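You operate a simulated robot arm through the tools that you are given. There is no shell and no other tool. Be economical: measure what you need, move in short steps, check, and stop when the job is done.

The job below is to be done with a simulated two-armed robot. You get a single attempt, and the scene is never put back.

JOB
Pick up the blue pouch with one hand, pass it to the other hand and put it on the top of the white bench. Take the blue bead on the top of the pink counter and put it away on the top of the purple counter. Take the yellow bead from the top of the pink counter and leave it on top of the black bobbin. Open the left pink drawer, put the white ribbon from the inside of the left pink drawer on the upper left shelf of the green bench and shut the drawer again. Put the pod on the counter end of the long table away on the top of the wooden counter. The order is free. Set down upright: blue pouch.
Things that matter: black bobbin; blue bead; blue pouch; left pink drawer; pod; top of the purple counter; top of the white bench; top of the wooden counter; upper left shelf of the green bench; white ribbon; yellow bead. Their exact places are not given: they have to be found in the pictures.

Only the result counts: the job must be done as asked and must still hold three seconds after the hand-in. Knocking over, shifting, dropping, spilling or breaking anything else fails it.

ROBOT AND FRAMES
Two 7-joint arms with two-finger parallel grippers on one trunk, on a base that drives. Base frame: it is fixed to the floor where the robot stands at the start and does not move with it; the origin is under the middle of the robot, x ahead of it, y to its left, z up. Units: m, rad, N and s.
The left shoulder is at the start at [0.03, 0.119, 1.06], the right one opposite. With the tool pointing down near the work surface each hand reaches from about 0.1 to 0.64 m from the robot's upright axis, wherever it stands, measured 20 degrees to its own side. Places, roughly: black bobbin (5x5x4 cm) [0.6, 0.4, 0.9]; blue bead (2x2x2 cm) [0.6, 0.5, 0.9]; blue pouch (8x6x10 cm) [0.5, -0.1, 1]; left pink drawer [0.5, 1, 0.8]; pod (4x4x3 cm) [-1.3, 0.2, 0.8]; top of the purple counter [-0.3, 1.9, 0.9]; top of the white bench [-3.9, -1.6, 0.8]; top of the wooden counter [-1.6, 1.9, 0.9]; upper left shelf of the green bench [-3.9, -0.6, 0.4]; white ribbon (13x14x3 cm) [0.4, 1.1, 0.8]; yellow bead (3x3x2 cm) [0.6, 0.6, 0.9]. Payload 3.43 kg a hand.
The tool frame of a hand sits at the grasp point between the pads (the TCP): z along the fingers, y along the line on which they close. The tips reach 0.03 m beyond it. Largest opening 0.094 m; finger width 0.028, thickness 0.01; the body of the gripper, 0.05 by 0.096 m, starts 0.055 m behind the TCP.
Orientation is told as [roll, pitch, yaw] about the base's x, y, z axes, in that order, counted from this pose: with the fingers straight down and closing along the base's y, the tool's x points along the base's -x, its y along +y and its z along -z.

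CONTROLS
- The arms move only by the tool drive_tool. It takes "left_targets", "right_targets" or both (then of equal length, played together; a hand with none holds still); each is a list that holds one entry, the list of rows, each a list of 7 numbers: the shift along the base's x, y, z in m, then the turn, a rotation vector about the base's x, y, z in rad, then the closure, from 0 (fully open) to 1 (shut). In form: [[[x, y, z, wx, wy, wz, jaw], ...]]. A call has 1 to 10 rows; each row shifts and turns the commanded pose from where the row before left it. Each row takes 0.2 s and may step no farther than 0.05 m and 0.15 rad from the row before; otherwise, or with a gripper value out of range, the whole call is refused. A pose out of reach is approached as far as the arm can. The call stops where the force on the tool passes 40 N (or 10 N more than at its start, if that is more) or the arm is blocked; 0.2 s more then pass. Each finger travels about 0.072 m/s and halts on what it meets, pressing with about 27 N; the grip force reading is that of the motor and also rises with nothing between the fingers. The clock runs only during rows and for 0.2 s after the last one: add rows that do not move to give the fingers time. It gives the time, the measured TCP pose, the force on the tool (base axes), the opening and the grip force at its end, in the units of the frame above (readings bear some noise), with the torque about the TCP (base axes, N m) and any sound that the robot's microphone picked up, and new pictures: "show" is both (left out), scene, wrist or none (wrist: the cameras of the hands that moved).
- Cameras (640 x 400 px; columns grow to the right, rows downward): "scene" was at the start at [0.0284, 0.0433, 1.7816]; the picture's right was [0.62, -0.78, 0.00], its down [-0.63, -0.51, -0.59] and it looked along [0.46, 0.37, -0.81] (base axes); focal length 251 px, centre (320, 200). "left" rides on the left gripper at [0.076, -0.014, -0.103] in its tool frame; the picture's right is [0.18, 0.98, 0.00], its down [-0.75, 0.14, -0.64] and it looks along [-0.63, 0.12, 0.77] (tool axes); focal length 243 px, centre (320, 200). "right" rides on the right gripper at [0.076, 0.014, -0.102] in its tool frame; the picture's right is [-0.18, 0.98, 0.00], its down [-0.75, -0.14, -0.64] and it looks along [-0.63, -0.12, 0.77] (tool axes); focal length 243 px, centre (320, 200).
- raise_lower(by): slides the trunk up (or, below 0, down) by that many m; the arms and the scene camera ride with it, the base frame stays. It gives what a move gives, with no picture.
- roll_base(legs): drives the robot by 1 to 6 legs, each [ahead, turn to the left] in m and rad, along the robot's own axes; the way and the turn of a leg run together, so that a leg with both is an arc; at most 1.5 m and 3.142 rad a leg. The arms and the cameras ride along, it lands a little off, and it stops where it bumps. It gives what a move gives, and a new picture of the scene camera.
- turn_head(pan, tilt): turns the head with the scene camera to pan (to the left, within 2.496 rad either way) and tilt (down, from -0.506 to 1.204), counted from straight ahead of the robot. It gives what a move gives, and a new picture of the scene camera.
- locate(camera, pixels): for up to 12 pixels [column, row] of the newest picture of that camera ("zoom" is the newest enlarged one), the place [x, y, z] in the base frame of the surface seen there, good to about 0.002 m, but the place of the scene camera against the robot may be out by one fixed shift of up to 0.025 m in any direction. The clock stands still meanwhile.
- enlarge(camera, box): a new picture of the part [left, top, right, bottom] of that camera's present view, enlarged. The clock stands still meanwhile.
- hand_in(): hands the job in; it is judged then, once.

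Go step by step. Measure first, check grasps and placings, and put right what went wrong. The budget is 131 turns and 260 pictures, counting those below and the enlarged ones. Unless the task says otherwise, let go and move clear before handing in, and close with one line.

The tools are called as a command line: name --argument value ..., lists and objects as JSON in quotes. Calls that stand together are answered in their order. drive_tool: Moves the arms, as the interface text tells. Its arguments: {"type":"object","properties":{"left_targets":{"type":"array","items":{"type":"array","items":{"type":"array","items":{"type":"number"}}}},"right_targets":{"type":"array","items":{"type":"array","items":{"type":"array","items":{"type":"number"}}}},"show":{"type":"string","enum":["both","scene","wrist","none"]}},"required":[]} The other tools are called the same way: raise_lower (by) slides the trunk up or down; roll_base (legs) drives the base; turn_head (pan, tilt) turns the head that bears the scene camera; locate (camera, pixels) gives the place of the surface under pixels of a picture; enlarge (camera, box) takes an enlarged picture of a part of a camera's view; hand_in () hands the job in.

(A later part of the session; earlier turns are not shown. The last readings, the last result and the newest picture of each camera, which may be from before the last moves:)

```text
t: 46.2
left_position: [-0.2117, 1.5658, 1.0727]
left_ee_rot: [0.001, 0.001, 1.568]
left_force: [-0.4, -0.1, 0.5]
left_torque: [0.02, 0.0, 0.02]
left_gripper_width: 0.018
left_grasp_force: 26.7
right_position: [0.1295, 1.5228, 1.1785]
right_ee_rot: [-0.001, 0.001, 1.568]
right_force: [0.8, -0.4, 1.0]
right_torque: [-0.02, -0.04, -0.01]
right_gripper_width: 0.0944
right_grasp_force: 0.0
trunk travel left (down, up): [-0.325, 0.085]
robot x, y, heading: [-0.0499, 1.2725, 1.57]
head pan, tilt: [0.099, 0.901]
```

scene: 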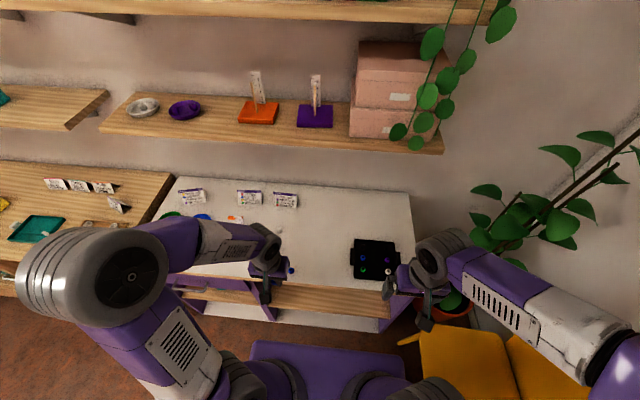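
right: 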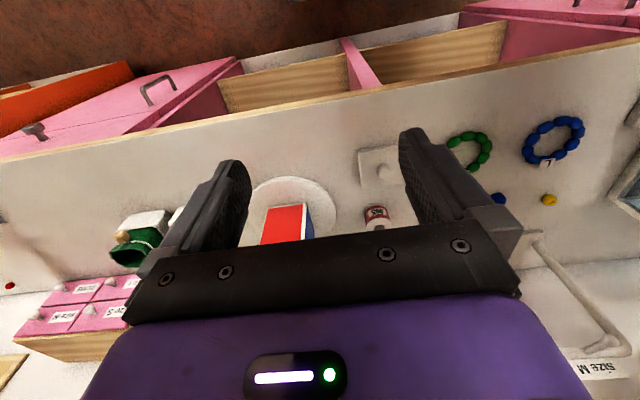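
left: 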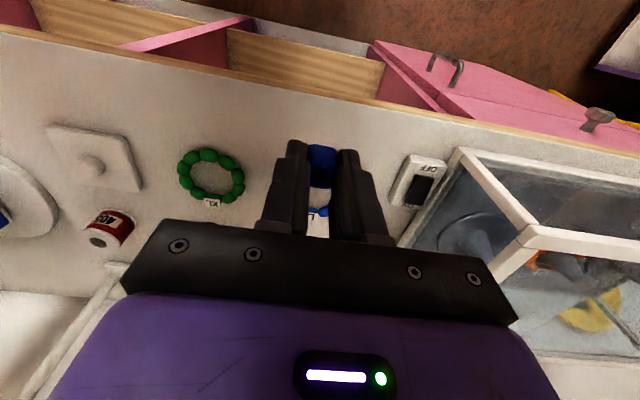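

The bench is ahead and free between the loose beads and the tray. I'll bring the left hand over the clear area.

drive_tool --left_targets '[[[0.03, 0.04, 0, 0, 0, 0, 0.9], [0.03, 0.04, 0, 0, 0, 0, 0.9], [0.03, 0.04, 0, 0, 0, 0, 0.9], [0.03, 0.04, -0.0, 0, 0, 0, 0.9], [0.02, 0.03, -0.03, 0, 0, 0, 0.9], [0, 0, -0.04, 0, 0, 0, 0.9]]]'

locate --camera "left" --pixels '[[320, 100], [320, 145], [350, 110], [320, 230], [200, 150], [450, 150]]'

```text
t: 47.6
left_position: [-0.0721, 1.757, 1.0013]
left_ee_rot: [0.0, 0.001, 1.571]
left_force: [0.2, 0.0, 0.6]
left_torque: [0.01, 0.0, -0.02]
left_gripper_width: 0.0179
left_grasp_force: 26.9
right_position: [0.1299, 1.5225, 1.1783]
right_ee_rot: [-0.001, 0.001, 1.569]
right_force: [0.5, -0.6, -0.5]
right_torque: [-0.01, 0.0, -0.03]
right_gripper_width: 0.0938
right_grasp_force: 0.1
trunk travel left (down, up): [-0.325, 0.085]
robot x, y, heading: [-0.0476, 1.2701, 1.568]
head pan, tilt: [0.099, 0.901]
```

scene: 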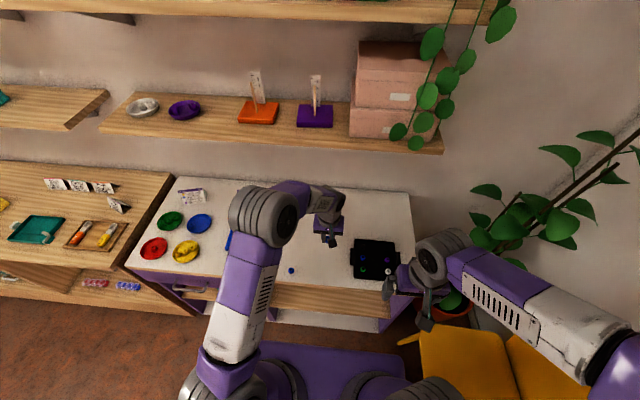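
left: 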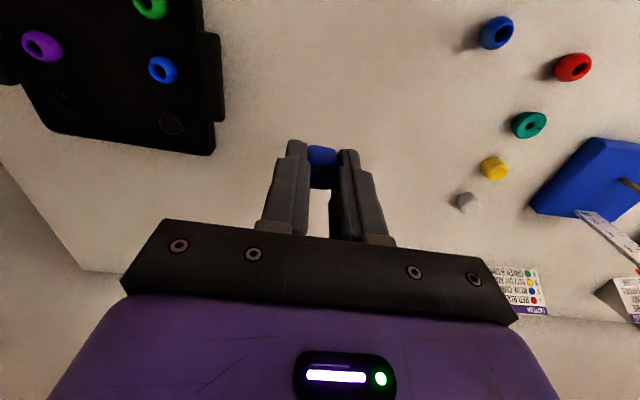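

```text
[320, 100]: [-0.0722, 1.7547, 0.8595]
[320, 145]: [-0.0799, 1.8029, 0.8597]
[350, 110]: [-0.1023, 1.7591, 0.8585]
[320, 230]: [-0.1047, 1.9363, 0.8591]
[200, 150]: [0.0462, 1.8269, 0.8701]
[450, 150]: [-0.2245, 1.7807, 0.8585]
```

The counter is at 0.859, so contact is expected at TCP z of about 0.893. I'll lower to just above that, then settle.

drive_tool --left_targets '[[[0, 0, -0.04, 0, 0, 0, 0.9], [0, 0, -0.04, 0, 0, 0, 0.9], [0, 0, -0.024, 0, 0, 0, 0.9], [0, 0, -0.004, 0, 0, 0, 0.9], [0, 0, 0, 0, 0, 0, 0.9]]]' --show "wrist"

```text
t: 48.8
left_position: [-0.0717, 1.7567, 0.8948]
left_ee_rot: [0.001, -0.001, 1.568]
left_force: [0.0, -0.7, -0.2]
left_torque: [-0.01, 0.0, -0.03]
left_gripper_width: 0.0176
left_grasp_force: 26.9
right_position: [0.1293, 1.5233, 1.1793]
right_ee_rot: [0.001, -0.001, 1.568]
right_force: [-0.5, 0.3, 0.5]
right_torque: [-0.01, 0.0, 0.0]
right_gripper_width: 0.0939
right_grasp_force: 0.1
trunk travel left (down, up): [-0.325, 0.085]
robot x, y, heading: [-0.0488, 1.27, 1.564]
head pan, tilt: [0.099, 0.901]
```

left: 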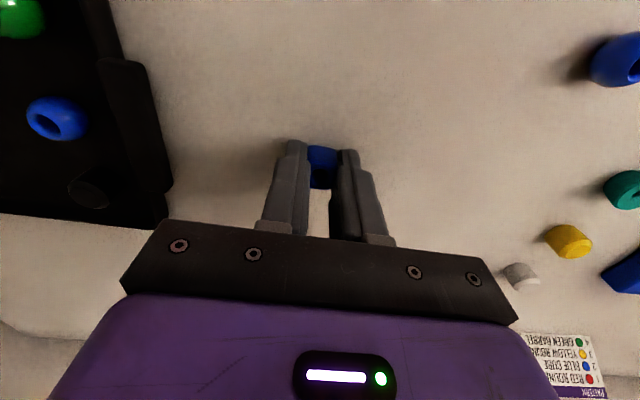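

drive_tool --left_targets '[[[0, 0, -0.002, 0, 0, 0, 0.9], [0, 0, 0, 0, 0, 0, 0.9], [0, 0, 0, 0, 0, 0, 0.7], [0, 0, 0, 0, 0, 0, 0.5], [0, 0, 0, 0, 0, 0, 0.5]]]' --show "wrist"

```text
t: 50.0
left_position: [-0.0719, 1.7564, 0.8932]
left_ee_rot: [0.001, 0.0, 1.569]
left_force: [-0.1, -0.2, -0.7]
left_torque: [-0.01, -0.01, 0.0]
left_gripper_width: 0.047
left_grasp_force: 0.0
right_position: [0.1289, 1.523, 1.1787]
right_ee_rot: [0.0, 0.0, 1.568]
right_force: [0.3, -0.3, 0.3]
right_torque: [0.02, -0.01, 0.01]
right_gripper_width: 0.0942
right_grasp_force: 0.1
trunk travel left (down, up): [-0.325, 0.085]
robot x, y, heading: [-0.0485, 1.2687, 1.565]
head pan, tilt: [0.099, 0.901]
```

left: 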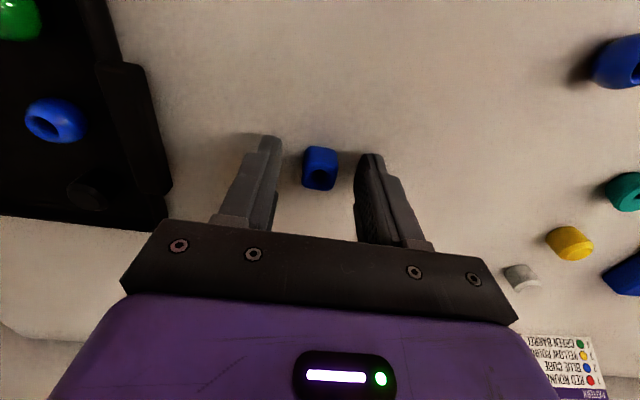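

The bead is down and free. I'll lift and retract, then look at the table end for the pod.

drive_tool --left_targets '[[[0, 0, 0.05, 0, 0, 0, 0.5], [0, 0, 0.05, 0, 0, 0, 0.5], [0, -0.03, 0.04, 0, 0, 0, 0.5], [-0.02, -0.045, 0.0, 0, 0, 0, 0.3], [-0.02, -0.045, 0, 0, 0, 0, 0.3], [-0.02, -0.045, 0, 0, 0, 0, 0.2], [-0.02, -0.045, 0, 0, 0, 0, 0.2]]]' --show "wrist"

turn_head --pan 2.1 --tilt 0.5

```text
t: 51.6
left_position: [-0.1546, 1.5449, 1.032]
left_ee_rot: [-0.001, -0.001, 1.57]
left_force: [-0.8, -0.4, -0.4]
left_torque: [0.0, -0.01, 0.01]
left_gripper_width: 0.0752
left_grasp_force: 0.1
right_position: [0.1296, 1.5205, 1.1792]
right_ee_rot: [0.001, -0.001, 1.569]
right_force: [-0.5, -0.6, 0.2]
right_torque: [0.0, 0.01, 0.01]
right_gripper_width: 0.0939
right_grasp_force: 0.0
trunk travel left (down, up): [-0.325, 0.085]
robot x, y, heading: [-0.0497, 1.2659, 1.573]
head pan, tilt: [0.099, 0.901]
```

left: 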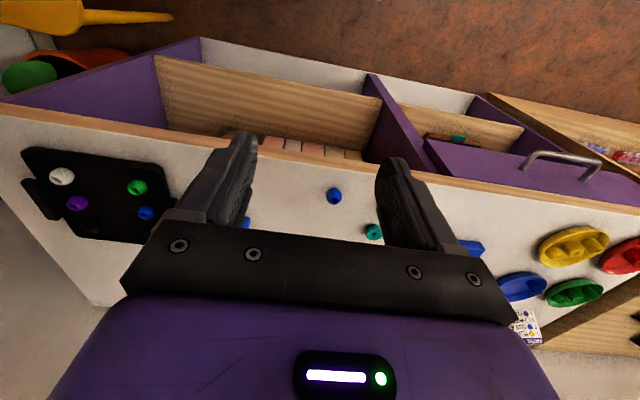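

```text
t: 53.5
left_position: [-0.1546, 1.5461, 1.0321]
left_ee_rot: [0.001, -0.001, 1.57]
left_force: [0.1, -0.2, 0.1]
left_torque: [-0.01, 0.05, -0.02]
left_gripper_width: 0.0752
left_grasp_force: 0.0
right_position: [0.1293, 1.5224, 1.1793]
right_ee_rot: [0.001, 0.001, 1.569]
right_force: [0.6, -0.1, -0.2]
right_torque: [-0.01, 0.01, -0.01]
right_gripper_width: 0.0943
right_grasp_force: 0.2
trunk travel left (down, up): [-0.325, 0.085]
robot x, y, heading: [-0.0479, 1.2684, 1.57]
head pan, tilt: [2.1, 0.499]
```

scene: 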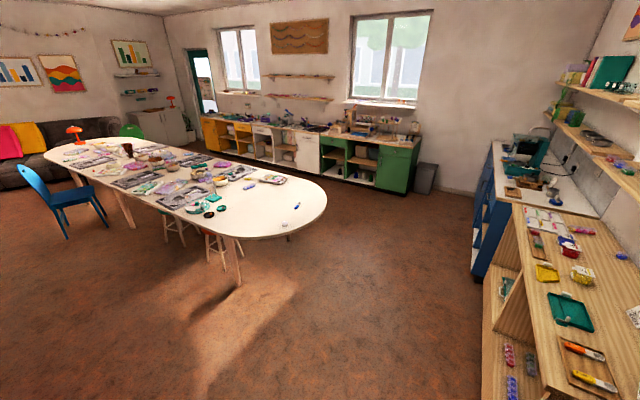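

enlarge --camera "scene" --box '[180, 150, 340, 250]'

locate --camera "scene" --pixels '[[285, 225], [296, 205], [325, 195], [300, 233], [232, 236], [310, 180], [270, 178], [222, 208], [297, 152], [325, 140], [355, 165], [390, 170]]'

```text
4.00 times, centred on (260, 200) of scene
```

zoom: 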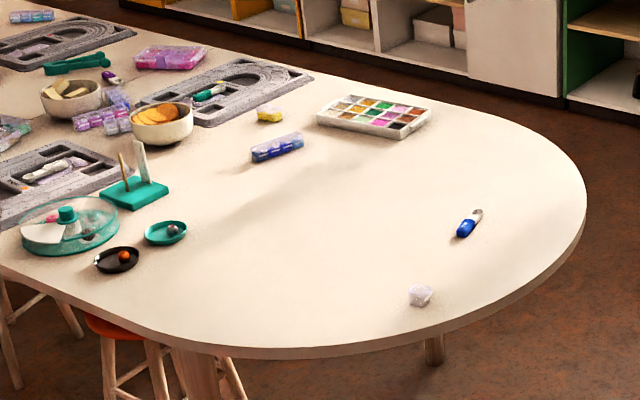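

```text
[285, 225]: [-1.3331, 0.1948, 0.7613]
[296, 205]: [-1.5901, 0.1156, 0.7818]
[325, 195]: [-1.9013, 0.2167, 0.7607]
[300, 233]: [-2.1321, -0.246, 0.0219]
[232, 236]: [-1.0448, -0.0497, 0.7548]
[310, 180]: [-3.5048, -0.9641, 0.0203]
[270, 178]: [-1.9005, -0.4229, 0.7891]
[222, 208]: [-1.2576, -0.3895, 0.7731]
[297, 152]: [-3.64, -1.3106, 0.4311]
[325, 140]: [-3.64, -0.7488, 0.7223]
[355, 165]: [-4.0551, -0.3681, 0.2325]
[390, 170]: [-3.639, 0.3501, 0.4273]
```

The pod is the whitish piece at (420,295) in the zoom, about (-1.33,0.20). I'll drive to (-1.15,0.68) facing -y so that the right hand can reach it.

roll_base --legs '[[0, 2.065], [1.25, 0], [0, 1.077]]'

turn_head --pan -0.4 --tilt 0.85

```text
t: 67.5
left_position: [-1.0214, 0.4088, 1.0326]
left_ee_rot: [0.001, 0.0, -1.554]
left_force: [-0.1, -0.2, -1.2]
left_torque: [0.02, 0.0, 0.01]
left_gripper_width: 0.0751
left_grasp_force: 0.0
right_position: [-1.306, 0.4264, 1.178]
right_ee_rot: [0.0, -0.001, -1.556]
right_force: [-0.2, -0.7, -0.2]
right_torque: [-0.02, -0.04, 0.01]
right_gripper_width: 0.0939
right_grasp_force: 0.0
trunk travel left (down, up): [-0.325, 0.085]
robot x, y, heading: [-1.1322, 0.6802, -1.556]
head pan, tilt: [2.1, 0.499]
```

scene: 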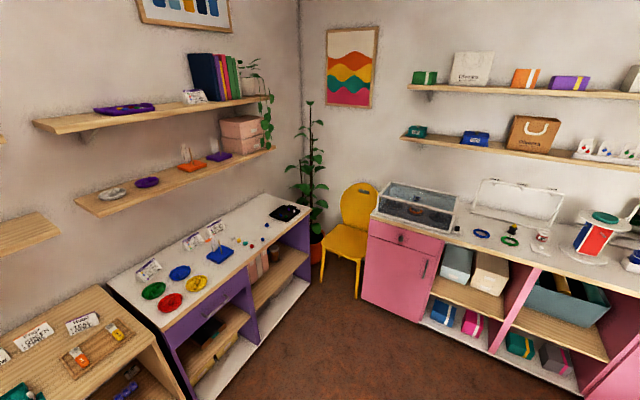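

```text
t: 69.8
left_position: [-1.0233, 0.4081, 1.0331]
left_ee_rot: [-0.001, 0.001, -1.555]
left_force: [0.4, 0.0, -0.4]
left_torque: [0.0, -0.01, 0.0]
left_gripper_width: 0.0752
left_grasp_force: 0.2
right_position: [-1.3055, 0.4262, 1.1786]
right_ee_rot: [-0.001, 0.0, -1.559]
right_force: [-0.3, 0.0, 0.2]
right_torque: [0.03, 0.0, 0.02]
right_gripper_width: 0.0941
right_grasp_force: 0.0
trunk travel left (down, up): [-0.325, 0.085]
robot x, y, heading: [-1.1311, 0.6817, -1.557]
head pan, tilt: [-0.4, 0.85]
```

scene: 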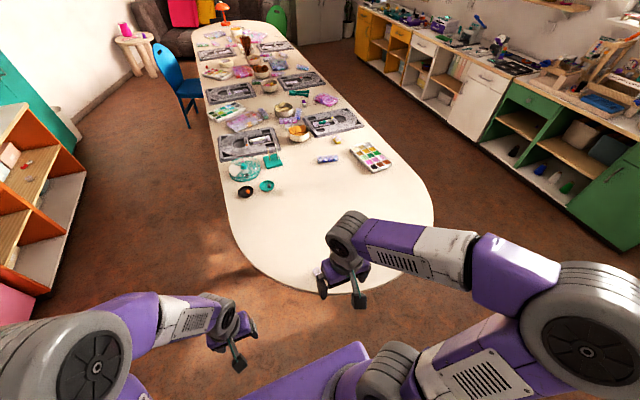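

Now I'll lower the right hand toward the pod and look with the wrist camera.

drive_tool --right_targets '[[[0, -0.02, -0.045, 0, 0, 0, 0], [0, -0.02, -0.045, 0, 0, 0, 0], [0, -0.02, -0.045, 0, 0, 0, 0], [0, -0.02, -0.045, 0, 0, 0, 0]]]' --show "wrist"

enlarge --camera "right" --box '[200, 60, 440, 210]'

```text
t: 70.8
left_position: [-1.0223, 0.4066, 1.0334]
left_ee_rot: [-0.002, 0.002, -1.555]
left_force: [-0.4, -0.1, -0.7]
left_torque: [0.02, -0.01, -0.02]
left_gripper_width: 0.0752
left_grasp_force: 0.1
right_position: [-1.3056, 0.3429, 0.9945]
right_ee_rot: [0.001, 0.003, -1.556]
right_force: [0.3, 0.5, 0.0]
right_torque: [0.02, -0.01, -0.02]
right_gripper_width: 0.094
right_grasp_force: 0.0
trunk travel left (down, up): [-0.325, 0.085]
robot x, y, heading: [-1.1321, 0.6784, -1.555]
head pan, tilt: [-0.4, 0.85]
```

right: 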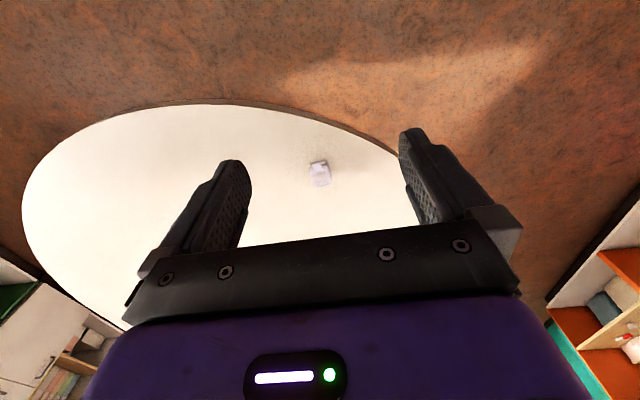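

```text
2.67 times, centred on (320, 135) of right
```

zoom: 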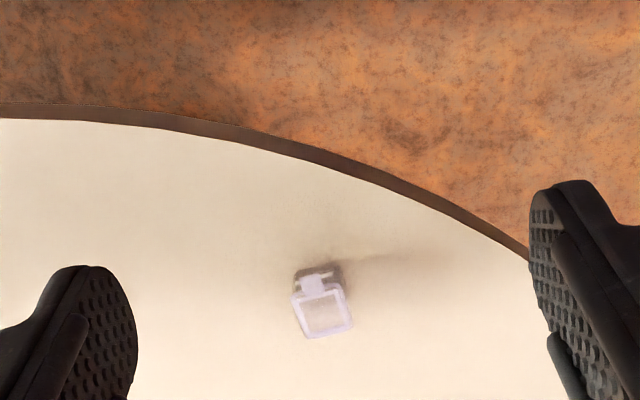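

locate --camera "zoom" --pixels '[[300, 310], [342, 300], [310, 335], [350, 325], [325, 315], [312, 284], [299, 285], [335, 280], [280, 320], [420, 330]]'

enlarge --camera "right" --box '[280, 140, 360, 190]'

```text
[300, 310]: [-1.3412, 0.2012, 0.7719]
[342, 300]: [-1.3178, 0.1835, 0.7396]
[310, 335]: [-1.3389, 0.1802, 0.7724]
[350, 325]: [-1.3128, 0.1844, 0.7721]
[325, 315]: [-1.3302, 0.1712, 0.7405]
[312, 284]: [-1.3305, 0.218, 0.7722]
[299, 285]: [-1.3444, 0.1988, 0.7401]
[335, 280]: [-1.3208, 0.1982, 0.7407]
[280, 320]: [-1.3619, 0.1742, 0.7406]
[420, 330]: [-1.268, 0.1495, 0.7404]
```

```text
8.00 times, centred on (320, 165) of right
```

zoom: 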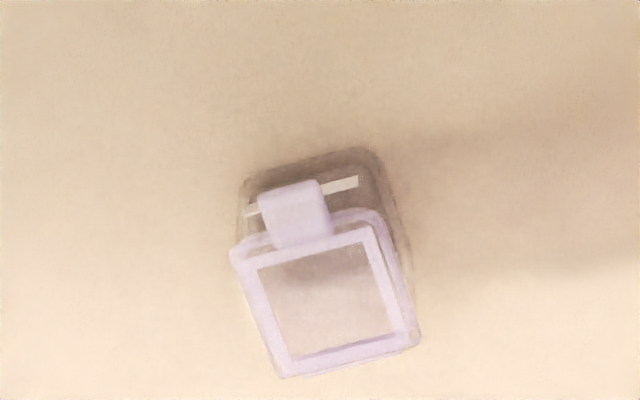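

locate --camera "zoom" --pixels '[[242, 256], [370, 222], [410, 338], [285, 368], [262, 310], [392, 280], [345, 355], [320, 240], [290, 205]]'

```text
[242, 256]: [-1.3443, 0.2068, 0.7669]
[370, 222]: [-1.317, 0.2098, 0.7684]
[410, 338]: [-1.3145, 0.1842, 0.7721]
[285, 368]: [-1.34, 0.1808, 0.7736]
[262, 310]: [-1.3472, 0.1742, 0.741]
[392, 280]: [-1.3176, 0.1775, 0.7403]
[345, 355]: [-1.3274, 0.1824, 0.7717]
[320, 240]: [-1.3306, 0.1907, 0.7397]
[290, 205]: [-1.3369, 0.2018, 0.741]
```

The pod is centred at (-1.329,0.1955), yawed about 0.1, with its top at 0.772 and the table at 0.740. I'll go over it, check, then grip.

drive_tool --right_targets '[[[-0.0235, -0.03, -0.03, 0, 0, 0.09, 0.35], [0, -0.04, -0.03, 0, 0, 0, 0.35], [0, -0.04, -0.03, 0, 0, 0, 0.35], [0, -0.0375, -0.03, 0, 0, 0, 0.35], [0, 0, -0.04, 0, 0, 0, 0.35], [0, 0, 0, 0, 0, 0, 0.35]]]' --show "wrist"

```text
t: 72.2
left_position: [-1.0233, 0.4093, 1.0325]
left_ee_rot: [0.0, 0.0, -1.555]
left_force: [0.0, -0.6, -0.1]
left_torque: [-0.03, 0.0, 0.0]
left_gripper_width: 0.0754
left_grasp_force: 0.0
right_position: [-1.3319, 0.1997, 0.8392]
right_ee_rot: [0.001, -0.002, -1.467]
right_force: [0.4, 0.0, -0.1]
right_torque: [0.01, -0.02, -0.02]
right_gripper_width: 0.061
right_grasp_force: 0.0
trunk travel left (down, up): [-0.325, 0.085]
robot x, y, heading: [-1.1304, 0.6809, -1.561]
head pan, tilt: [-0.4, 0.85]
```

right: 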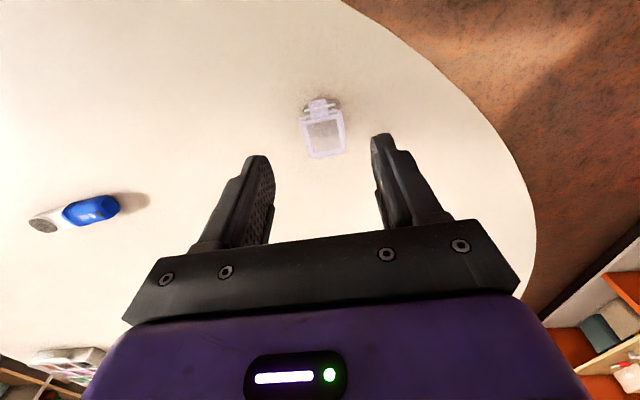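

It is aligned. I'll descend and grip.

drive_tool --right_targets '[[[0.002, -0.004, -0.03, 0, 0, 0, 0.35], [0, 0, -0.033, 0, 0, 0, 0.35], [0, 0, 0, 0, 0, 0, 0.35], [0, 0, 0, 0, 0, 0, 0.85], [0, 0, 0, 0, 0, 0, 0.85], [0, 0, 0, 0, 0, 0, 0.85]]]' --show "wrist"

```text
t: 73.5
left_position: [-1.0232, 0.4076, 1.0326]
left_ee_rot: [0.0, 0.0, -1.556]
left_force: [0.0, -0.6, -0.6]
left_torque: [-0.02, 0.02, 0.0]
left_gripper_width: 0.075
left_grasp_force: 0.0
right_position: [-1.3293, 0.1957, 0.7769]
right_ee_rot: [-0.001, 0.001, -1.466]
right_force: [-0.1, -0.1, 0.2]
right_torque: [-0.03, 0.02, 0.0]
right_gripper_width: 0.03
right_grasp_force: 26.8
trunk travel left (down, up): [-0.325, 0.085]
robot x, y, heading: [-1.1305, 0.6779, -1.557]
head pan, tilt: [-0.4, 0.85]
```

right: 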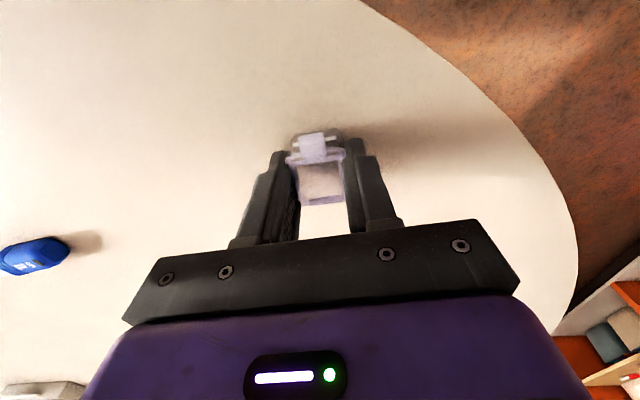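

The pod is held (0.030). I'll lift and retract.

drive_tool --right_targets '[[[0, 0, 0.05, 0, 0, 0, 0.85], [0, 0, 0.05, 0, 0, 0, 0.85], [0, 0.02, 0.045, 0, 0, 0, 0.85], [0, 0.02, 0.045, 0, 0, 0, 0.85], [0, 0.02, 0.045, 0, 0, 0, 0.85], [0, 0.03, 0.03, 0, 0, 0, 0.85], [0, 0.04, 0.02, 0, 0, 0, 0.85], [0, 0.04, 0, 0, 0, 0, 0.85]]]' --show "wrist"

roll_base --legs '[[0, 3.12]]'

turn_head --pan 0.1 --tilt 0.7

```text
t: 75.3
left_position: [-1.0222, 0.4091, 1.0327]
left_ee_rot: [-0.001, -0.001, -1.555]
left_force: [-0.2, 0.0, -0.1]
left_torque: [0.0, 0.02, -0.01]
left_gripper_width: 0.075
left_grasp_force: 0.1
right_position: [-1.3282, 0.3669, 1.0615]
right_ee_rot: [0.0, 0.001, -1.466]
right_force: [-0.3, 0.2, -0.5]
right_torque: [-0.04, 0.01, -0.01]
right_gripper_width: 0.0303
right_grasp_force: 27.1
trunk travel left (down, up): [-0.325, 0.085]
robot x, y, heading: [-1.1334, 0.6801, -1.555]
head pan, tilt: [-0.4, 0.85]
```

right: 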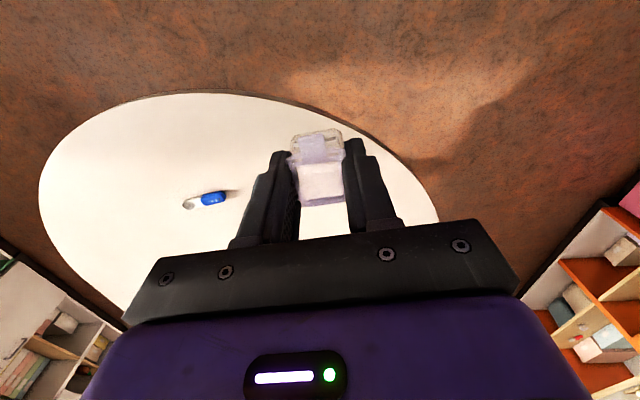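

```text
t: 83.0
left_position: [-1.2333, 0.9588, 1.0331]
left_ee_rot: [-0.001, 0.002, 1.555]
left_force: [0.8, 0.9, -0.6]
left_torque: [0.01, 0.02, -0.03]
left_gripper_width: 0.0753
left_grasp_force: 0.1
right_position: [-0.9271, 0.9928, 1.0618]
right_ee_rot: [0.0, 0.0, 1.647]
right_force: [-0.5, 0.2, 0.0]
right_torque: [0.02, 0.0, 0.01]
right_gripper_width: 0.03
right_grasp_force: 26.9
trunk travel left (down, up): [-0.325, 0.085]
robot x, y, heading: [-1.1326, 0.6809, 1.558]
head pan, tilt: [-0.4, 0.85]
```

scene: 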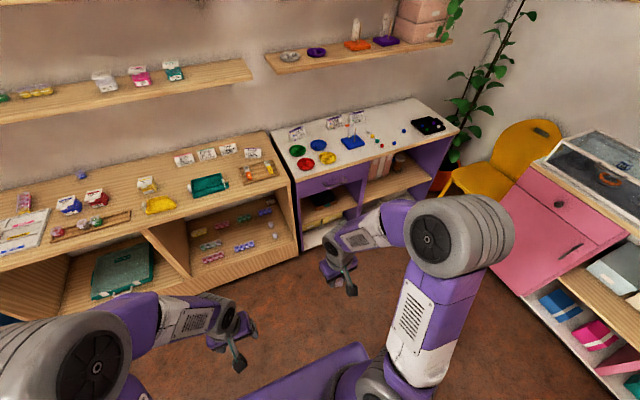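

```text
t: 84.0
left_position: [-1.2351, 0.959, 1.0329]
left_ee_rot: [-0.001, 0.0, 1.554]
left_force: [-0.7, 0.2, -0.5]
left_torque: [-0.04, 0.0, 0.03]
left_gripper_width: 0.0752
left_grasp_force: 0.1
right_position: [-0.9275, 0.9933, 1.0609]
right_ee_rot: [0.001, -0.001, 1.645]
right_force: [-0.9, 0.8, -1.0]
right_torque: [0.02, 0.03, 0.01]
right_gripper_width: 0.03
right_grasp_force: 26.3
trunk travel left (down, up): [-0.325, 0.085]
robot x, y, heading: [-1.1305, 0.6816, 1.553]
head pan, tilt: [0.099, 0.7]
```

scene: 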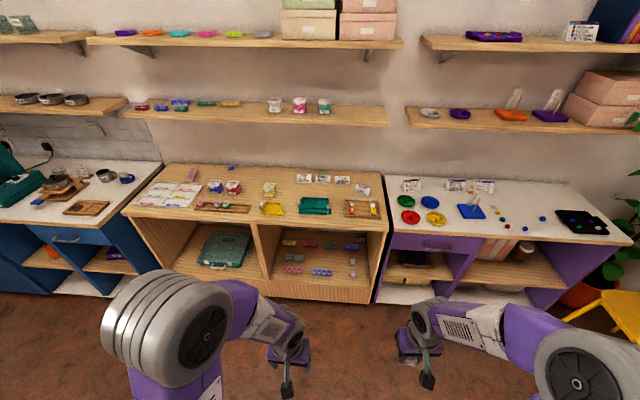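

enlarge --camera "scene" --box '[120, 150, 400, 240]'

locate --camera "scene" --pixels '[[250, 222], [288, 195], [320, 220], [340, 205], [238, 198], [362, 208], [300, 222], [285, 182], [345, 195], [225, 180], [290, 210], [255, 200]]'

```text
2.29 times, centred on (260, 195) of scene
```

zoom: 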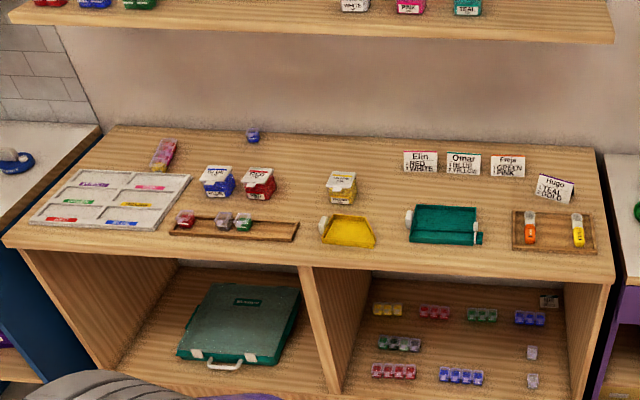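

```text
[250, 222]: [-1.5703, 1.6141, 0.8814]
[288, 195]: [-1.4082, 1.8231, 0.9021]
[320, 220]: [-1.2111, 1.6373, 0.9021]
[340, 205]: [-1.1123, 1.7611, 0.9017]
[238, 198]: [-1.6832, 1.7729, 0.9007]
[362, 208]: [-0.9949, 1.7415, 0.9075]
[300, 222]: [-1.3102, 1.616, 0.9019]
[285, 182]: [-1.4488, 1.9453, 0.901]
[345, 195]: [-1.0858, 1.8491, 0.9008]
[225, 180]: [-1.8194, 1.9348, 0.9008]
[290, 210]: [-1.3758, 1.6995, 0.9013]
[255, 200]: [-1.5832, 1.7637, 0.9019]
```

There is free space right of the yellow jar and behind the trays, around (-1.385,1.79), with the top at z of about 0.876. I'll drive to (-1.52,1.28), facing the wooden counter.

roll_base --legs '[[0, 0.592], [0.715, 0], [0, -0.577]]'

turn_head --pan -0.2 --tilt 0.9

enlarge --camera "scene" --box '[200, 100, 480, 275]'

```text
t: 91.1
left_position: [-1.6314, 1.5626, 1.0319]
left_ee_rot: [0.0, 0.0, 1.573]
left_force: [0.3, 0.7, -0.2]
left_torque: [0.01, 0.03, -0.01]
left_gripper_width: 0.0753
left_grasp_force: 0.1
right_position: [-1.3263, 1.601, 1.0622]
right_ee_rot: [0.0, 0.0, 1.663]
right_force: [0.1, 0.5, 0.0]
right_torque: [0.01, 0.01, -0.01]
right_gripper_width: 0.0299
right_grasp_force: 27.0
trunk travel left (down, up): [-0.325, 0.085]
robot x, y, heading: [-1.5313, 1.2876, 1.57]
head pan, tilt: [0.099, 0.7]
```

scene: 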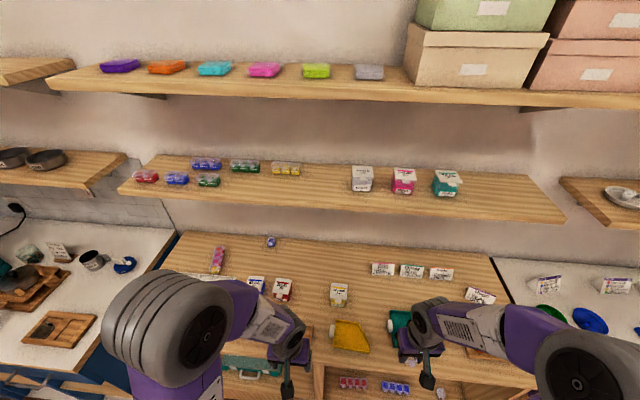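

```text
t: 91.9
left_position: [-1.6309, 1.5631, 1.0309]
left_ee_rot: [0.0, 0.001, 1.572]
left_force: [0.3, 0.3, 0.6]
left_torque: [-0.01, 0.0, 0.02]
left_gripper_width: 0.075
left_grasp_force: 0.1
right_position: [-1.3255, 1.6013, 1.0619]
right_ee_rot: [0.0, -0.001, 1.66]
right_force: [0.7, 0.4, 0.0]
right_torque: [0.01, -0.02, 0.0]
right_gripper_width: 0.0301
right_grasp_force: 27.2
trunk travel left (down, up): [-0.325, 0.085]
robot x, y, heading: [-1.5253, 1.2879, 1.57]
head pan, tilt: [-0.201, 0.901]
```

scene: 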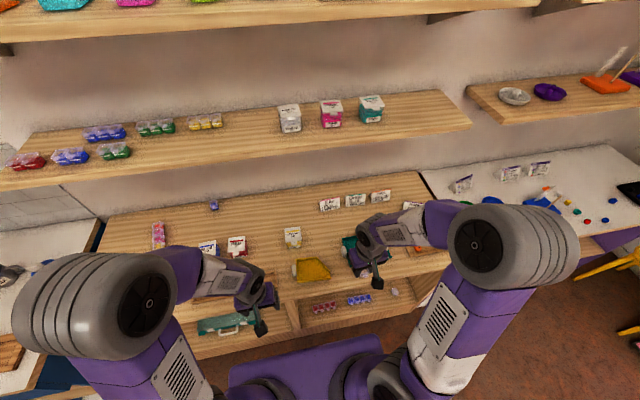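

```text
2.29 times, centred on (340, 188) of scene
```

zoom: 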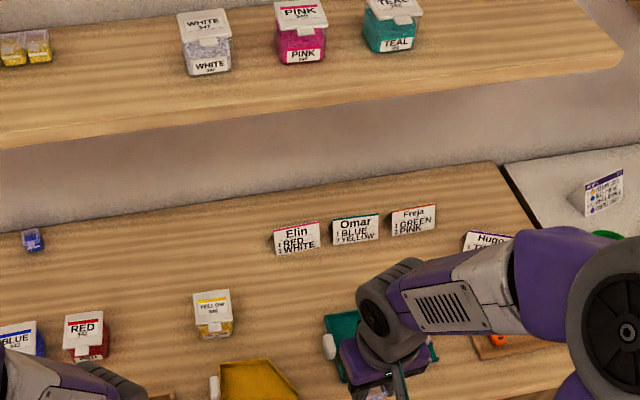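

locate --camera "zoom" --pixels '[[285, 300], [235, 320], [285, 265], [330, 310], [270, 350], [250, 360], [100, 140], [400, 90], [325, 345]]'

```text
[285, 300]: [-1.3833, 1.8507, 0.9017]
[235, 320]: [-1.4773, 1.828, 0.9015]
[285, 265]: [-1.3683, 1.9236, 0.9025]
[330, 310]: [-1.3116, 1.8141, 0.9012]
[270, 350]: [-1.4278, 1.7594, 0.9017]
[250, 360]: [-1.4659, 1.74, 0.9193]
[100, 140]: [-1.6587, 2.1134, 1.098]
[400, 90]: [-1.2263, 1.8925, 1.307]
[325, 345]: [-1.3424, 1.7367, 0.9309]
```

I'll target (-1.39,1.79), moving the right hand over at height and measuring with the wrist camera.

drive_tool --right_targets '[[[-0.015, 0.045, 0, 0, 0, -0.09, 0.85], [-0.015, 0.045, 0, 0, 0, 0, 0.85], [-0.015, 0.045, 0, 0, 0, 0, 0.85], [-0.015, 0.045, 0, 0, 0, 0, 0.85], [-0.005, 0.01, -0.03, 0, 0, 0, 0.85], [0, 0, -0.03, 0, 0, 0, 0.85], [0, 0, 0, 0, 0, 0, 0.85]]]' --show "wrist"

locate --camera "right" --pixels '[[320, 110], [370, 130], [260, 130], [400, 160], [240, 165], [320, 215]]'

```text
t: 93.5
left_position: [-1.6317, 1.5622, 1.0315]
left_ee_rot: [0.001, 0.001, 1.573]
left_force: [0.0, -0.2, -0.1]
left_torque: [0.0, 0.01, -0.03]
left_gripper_width: 0.0754
left_grasp_force: 0.1
right_position: [-1.3917, 1.7909, 0.9994]
right_ee_rot: [-0.001, -0.001, 1.57]
right_force: [0.3, -0.6, 1.1]
right_torque: [0.02, 0.04, 0.01]
right_gripper_width: 0.0301
right_grasp_force: 26.4
trunk travel left (down, up): [-0.325, 0.085]
robot x, y, heading: [-1.5257, 1.2868, 1.571]
head pan, tilt: [-0.201, 0.901]
```

right: 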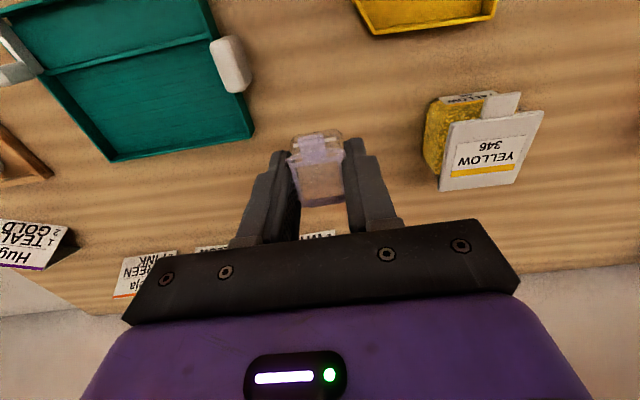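

```text
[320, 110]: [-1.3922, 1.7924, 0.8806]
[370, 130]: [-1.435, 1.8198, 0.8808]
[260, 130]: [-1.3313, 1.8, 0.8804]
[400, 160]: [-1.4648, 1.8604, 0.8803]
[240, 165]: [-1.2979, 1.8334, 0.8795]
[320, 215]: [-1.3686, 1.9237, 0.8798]
```

The counter is at 0.8805, so contact comes at TCP z of about 0.917.

drive_tool --right_targets '[[[0, 0, -0.04, 0, 0, 0, 0.85], [0, 0, -0.03, 0, 0, 0, 0.85], [0, 0, -0.01, 0, 0, 0, 0.85], [0, 0, -0.002, 0, 0, 0, 0.85], [0, 0, 0, 0, 0, 0, 0.85]]]' --show "wrist"

```text
t: 94.7
left_position: [-1.6322, 1.5617, 1.0329]
left_ee_rot: [0.0, 0.001, 1.571]
left_force: [-0.5, -0.3, 0.5]
left_torque: [0.0, 0.0, -0.02]
left_gripper_width: 0.0751
left_grasp_force: 0.1
right_position: [-1.3915, 1.7911, 0.9187]
right_ee_rot: [0.001, -0.001, 1.57]
right_force: [0.7, -0.1, -0.7]
right_torque: [-0.01, -0.02, -0.01]
right_gripper_width: 0.0298
right_grasp_force: 26.8
trunk travel left (down, up): [-0.325, 0.085]
robot x, y, heading: [-1.528, 1.2863, 1.572]
head pan, tilt: [-0.201, 0.901]
```

right: 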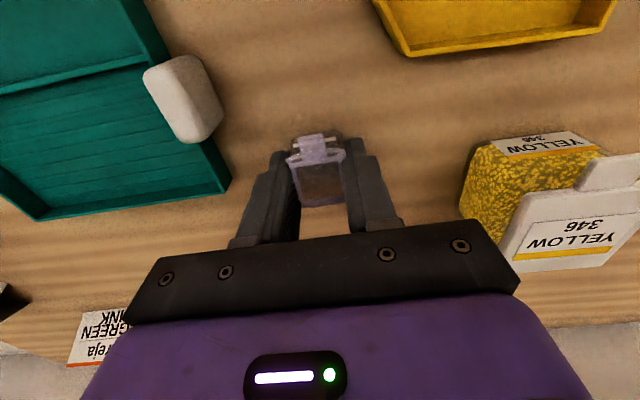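

drive_tool --right_targets '[[[0, 0, -0.002, 0, 0, 0, 0.85], [0, 0, 0, 0, 0, 0, 0.85], [0, 0, 0, 0, 0, 0, 0.6], [0, 0, 0, 0, 0, 0, 0.45], [0, 0, 0, 0, 0, 0, 0.45], [0, 0, 0.04, 0, 0, 0, 0.45], [0, 0, 0.04, 0, 0, 0, 0.45]]]' --show "wrist"

```text
t: 96.3
left_position: [-1.6329, 1.5613, 1.0332]
left_ee_rot: [0.0, -0.001, 1.572]
left_force: [0.9, 0.2, 0.7]
left_torque: [0.0, -0.01, 0.0]
left_gripper_width: 0.0751
left_grasp_force: 0.0
right_position: [-1.3909, 1.7894, 0.996]
right_ee_rot: [0.001, 0.001, 1.569]
right_force: [0.5, -0.5, 1.2]
right_torque: [0.01, 0.01, 0.0]
right_gripper_width: 0.0517
right_grasp_force: 0.1
trunk travel left (down, up): [-0.325, 0.085]
robot x, y, heading: [-1.5256, 1.2861, 1.566]
head pan, tilt: [-0.201, 0.901]
```

right: 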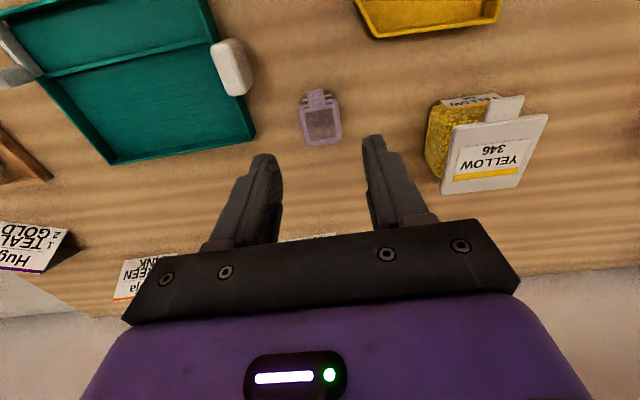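

The pod stands free on the wooden counter. I'll retract the right arm and drive toward the left pink drawer.

drive_tool --right_targets '[[[0, 0, 0.04, 0, 0, 0, 0.3], [0, 0, 0.04, 0, 0, 0, 0.3], [0.01, -0.045, 0, 0, 0, 0, 0.2], [0.01, -0.045, 0, 0, 0, 0, 0.2], [0.01, -0.045, 0, 0, 0, 0, 0], [0.01, -0.045, 0, 0, 0, 0, 0], [0, -0.045, 0, 0, 0, 0, 0]]]' --show "none"

roll_base --legs '[[0, -1.838], [1.25, 0], [0, 0.268]]'

turn_head --pan 0.2 --tilt 0.8

```text
t: 97.9
left_position: [-1.6312, 1.5611, 1.0321]
left_ee_rot: [0.0, -0.001, 1.573]
left_force: [0.3, -0.1, -0.6]
left_torque: [0.01, -0.05, 0.0]
left_gripper_width: 0.0754
left_grasp_force: 0.1
right_position: [-1.3515, 1.567, 1.0782]
right_ee_rot: [0.002, -0.002, 1.575]
right_force: [0.8, -0.3, -0.6]
right_torque: [0.0, -0.01, 0.01]
right_gripper_width: 0.0938
right_grasp_force: 0.0
trunk travel left (down, up): [-0.325, 0.085]
robot x, y, heading: [-1.5265, 1.2865, 1.57]
head pan, tilt: [-0.201, 0.901]
```

```text
t: 109.5
left_position: [-0.0588, 1.0593, 1.0324]
left_ee_rot: [-0.002, 0.0, -0.003]
left_force: [0.1, -0.6, -0.3]
left_torque: [-0.01, -0.01, 0.03]
left_gripper_width: 0.0751
left_grasp_force: 0.1
right_position: [-0.0542, 0.7778, 1.0796]
right_ee_rot: [0.001, 0.001, -0.004]
right_force: [-0.8, -0.2, 0.1]
right_torque: [0.01, 0.03, 0.0]
right_gripper_width: 0.094
right_grasp_force: 0.0
trunk travel left (down, up): [-0.325, 0.085]
robot x, y, heading: [-0.3303, 0.9566, -0.006]
head pan, tilt: [-0.201, 0.901]
```

scene: 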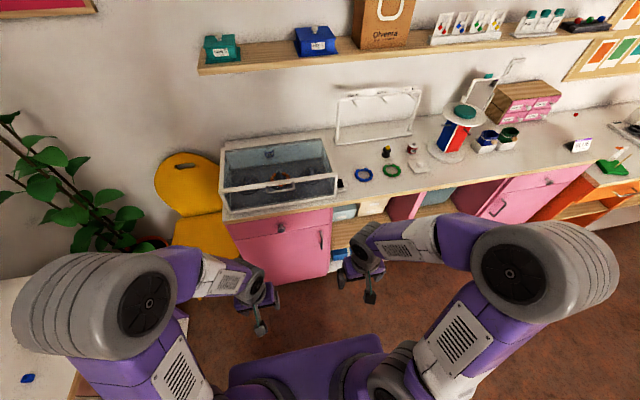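

```text
t: 110.4
left_position: [-0.0581, 1.0585, 1.0334]
left_ee_rot: [0.001, 0.0, -0.004]
left_force: [0.4, -0.9, 0.6]
left_torque: [0.0, -0.01, 0.0]
left_gripper_width: 0.0752
left_grasp_force: 0.1
right_position: [-0.0541, 0.7777, 1.0791]
right_ee_rot: [0.001, 0.002, -0.002]
right_force: [-0.8, 0.5, -0.3]
right_torque: [-0.02, 0.02, -0.01]
right_gripper_width: 0.0939
right_grasp_force: 0.1
trunk travel left (down, up): [-0.325, 0.085]
robot x, y, heading: [-0.3352, 0.9512, -0.003]
head pan, tilt: [0.201, 0.799]
```

scene: 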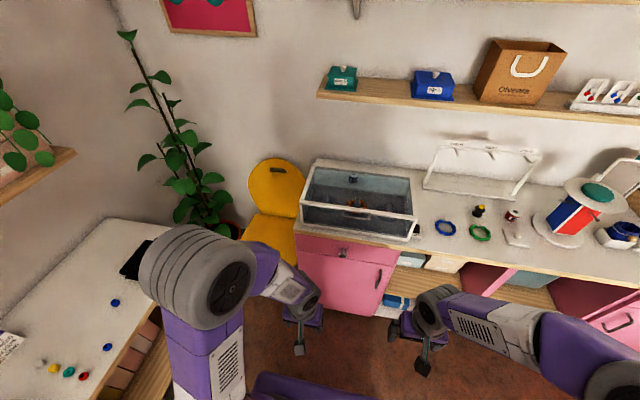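

enlarge --camera "scene" --box '[280, 200, 440, 300]'

locate --camera "zoom" --pixels '[[250, 212], [250, 225], [230, 190], [350, 205], [230, 230], [180, 190], [430, 260], [300, 150], [60, 130], [500, 160], [400, 280], [250, 200]]'

```text
4.00 times, centred on (360, 250) of scene
```

zoom: 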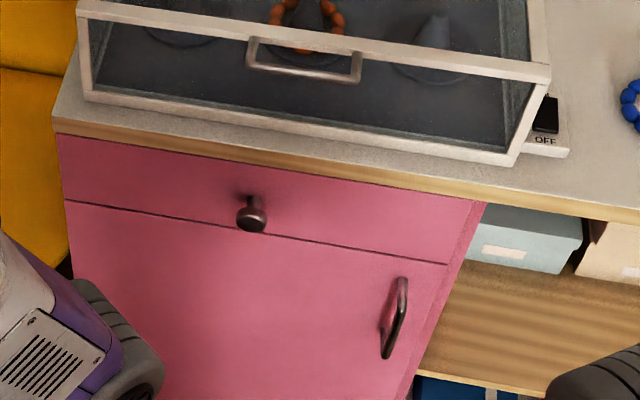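

```text
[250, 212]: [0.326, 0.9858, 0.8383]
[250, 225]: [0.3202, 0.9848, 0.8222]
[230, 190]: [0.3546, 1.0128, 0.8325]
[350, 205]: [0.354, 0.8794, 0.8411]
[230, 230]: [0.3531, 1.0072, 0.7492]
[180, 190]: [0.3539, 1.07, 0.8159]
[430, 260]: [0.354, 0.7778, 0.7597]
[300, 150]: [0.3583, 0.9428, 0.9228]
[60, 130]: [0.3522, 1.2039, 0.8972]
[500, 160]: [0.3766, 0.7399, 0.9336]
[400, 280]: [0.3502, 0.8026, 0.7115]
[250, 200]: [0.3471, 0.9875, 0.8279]
```

The drawer knob is near (0.322,0.994,0.797) after correction, and the drawer front is at x=0.354. I'll open it with the right hand tilted forward, moving the left hand aside first.

drive_tool --left_targets '[[[0, 0.03, 0.02, 0, 0, 0, 0.2], [0, 0.03, 0.02, 0, 0, 0, 0.2], [0, 0.03, 0.02, 0, 0, 0, 0.2], [0, 0.03, 0.02, 0, 0, 0, 0.2], [0, 0.03, 0.02, 0, 0, 0, 0.2], [0, 0.02, 0, 0, 0, 0, 0.2], [0, 0, 0, 0, 0, 0, 0.2], [0, 0, 0, 0, 0, 0, 0.2]]]' --right_targets '[[[0.027, 0.0267, -0.027, 0, -0.15, 0, 0], [0.027, 0.0267, -0.027, 0, -0.15, 0, 0], [0.027, 0.0267, -0.027, 0, -0.15, 0, 0], [0.027, 0.0267, -0.027, 0, -0.15, 0, 0], [0.027, 0.0267, -0.027, 0, -0.15, 0, 0], [0.027, 0.0267, -0.027, 0, -0.15, 0, 0], [0.027, 0.0267, -0.027, 0, -0.15, 0, 0], [0.02, 0.0267, -0.027, 0, 0, 0, 0]]]'

```text
t: 112.2
left_position: [-0.0575, 1.2282, 1.1324]
left_ee_rot: [0.001, 0.0, -0.004]
left_force: [1.0, -0.2, 0.4]
left_torque: [0.0, 0.02, 0.01]
left_gripper_width: 0.0752
left_grasp_force: 0.0
right_position: [0.1542, 0.9925, 0.8604]
right_ee_rot: [0.005, -1.051, -0.007]
right_force: [-0.5, -0.6, -0.7]
right_torque: [-0.02, -0.01, -0.01]
right_gripper_width: 0.0942
right_grasp_force: 0.1
trunk travel left (down, up): [-0.325, 0.085]
robot x, y, heading: [-0.3346, 0.9512, -0.002]
head pan, tilt: [0.201, 0.799]
```

scene: 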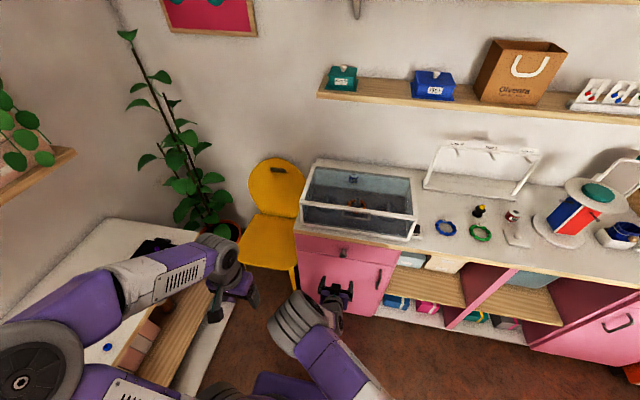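
right: 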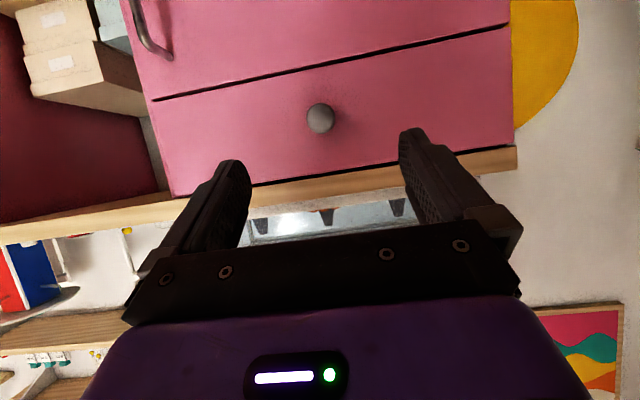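
left: 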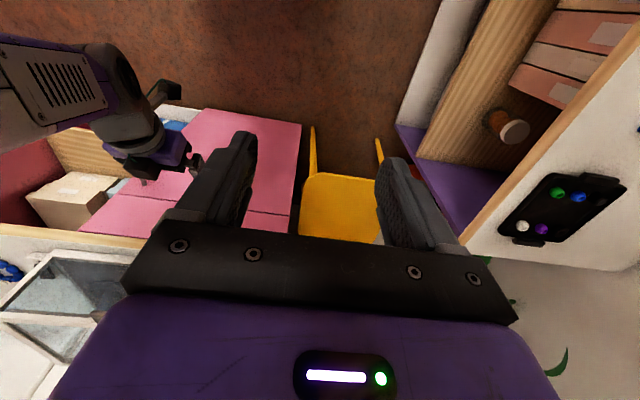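

locate --camera "right" --pixels '[[320, 118], [320, 106], [308, 118], [332, 118], [320, 130], [290, 150], [320, 185], [350, 150], [200, 88], [330, 75]]'

```text
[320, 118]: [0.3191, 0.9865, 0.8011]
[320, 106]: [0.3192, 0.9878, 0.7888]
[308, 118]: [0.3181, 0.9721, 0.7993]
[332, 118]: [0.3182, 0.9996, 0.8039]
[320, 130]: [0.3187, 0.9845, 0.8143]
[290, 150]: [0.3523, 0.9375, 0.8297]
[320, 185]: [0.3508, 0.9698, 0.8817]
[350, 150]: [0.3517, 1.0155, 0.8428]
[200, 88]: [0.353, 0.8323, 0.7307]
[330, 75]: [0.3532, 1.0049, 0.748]
```

The knob's face is at (0.3185,0.986,0.8015). I'll advance, grip it, and check.

drive_tool --right_targets '[[[0.03, -0.0065, -0.02, 0, 0, 0, 0.2], [0.035, 0, -0.02, 0, 0, 0, 0.2], [0.04, 0, -0.0174, 0, 0, 0, 0.2], [0.035, 0, 0, 0, 0, 0, 0.2], [0.024, 0, 0, 0, 0, 0, 0.2], [0, 0, 0, 0, 0, 0, 0.2], [0, 0, 0, 0, 0, 0, 0.9], [0, 0, 0, 0, 0, 0, 0.9], [0, 0, 0, 0, 0, 0, 0.9]]]'

```text
t: 114.2
left_position: [-0.0575, 1.2283, 1.1334]
left_ee_rot: [0.0, 0.001, -0.002]
left_force: [0.3, 0.4, -0.2]
left_torque: [-0.01, 0.05, 0.04]
left_gripper_width: 0.0748
left_grasp_force: 0.0
right_position: [0.3193, 0.9861, 0.8053]
right_ee_rot: [0.007, -1.047, -0.009]
right_force: [0.4, 9.2, -2.2]
right_torque: [0.23, 0.2, 0.23]
right_gripper_width: 0.0335
right_grasp_force: 45.1
trunk travel left (down, up): [-0.325, 0.085]
robot x, y, heading: [-0.3324, 0.9507, -0.008]
head pan, tilt: [0.201, 0.799]
```

scene: 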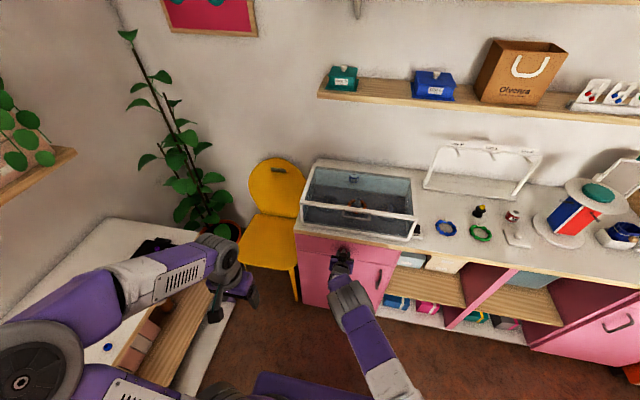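
right: 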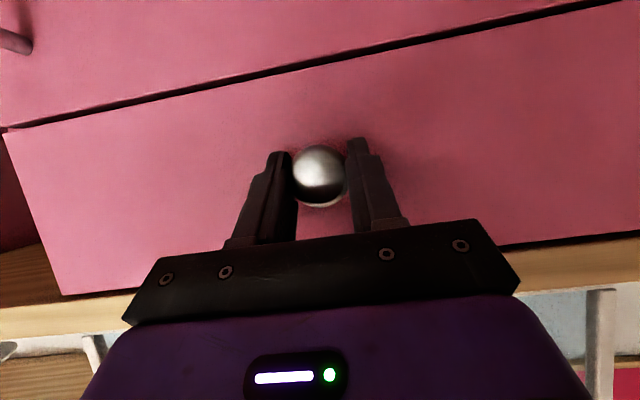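

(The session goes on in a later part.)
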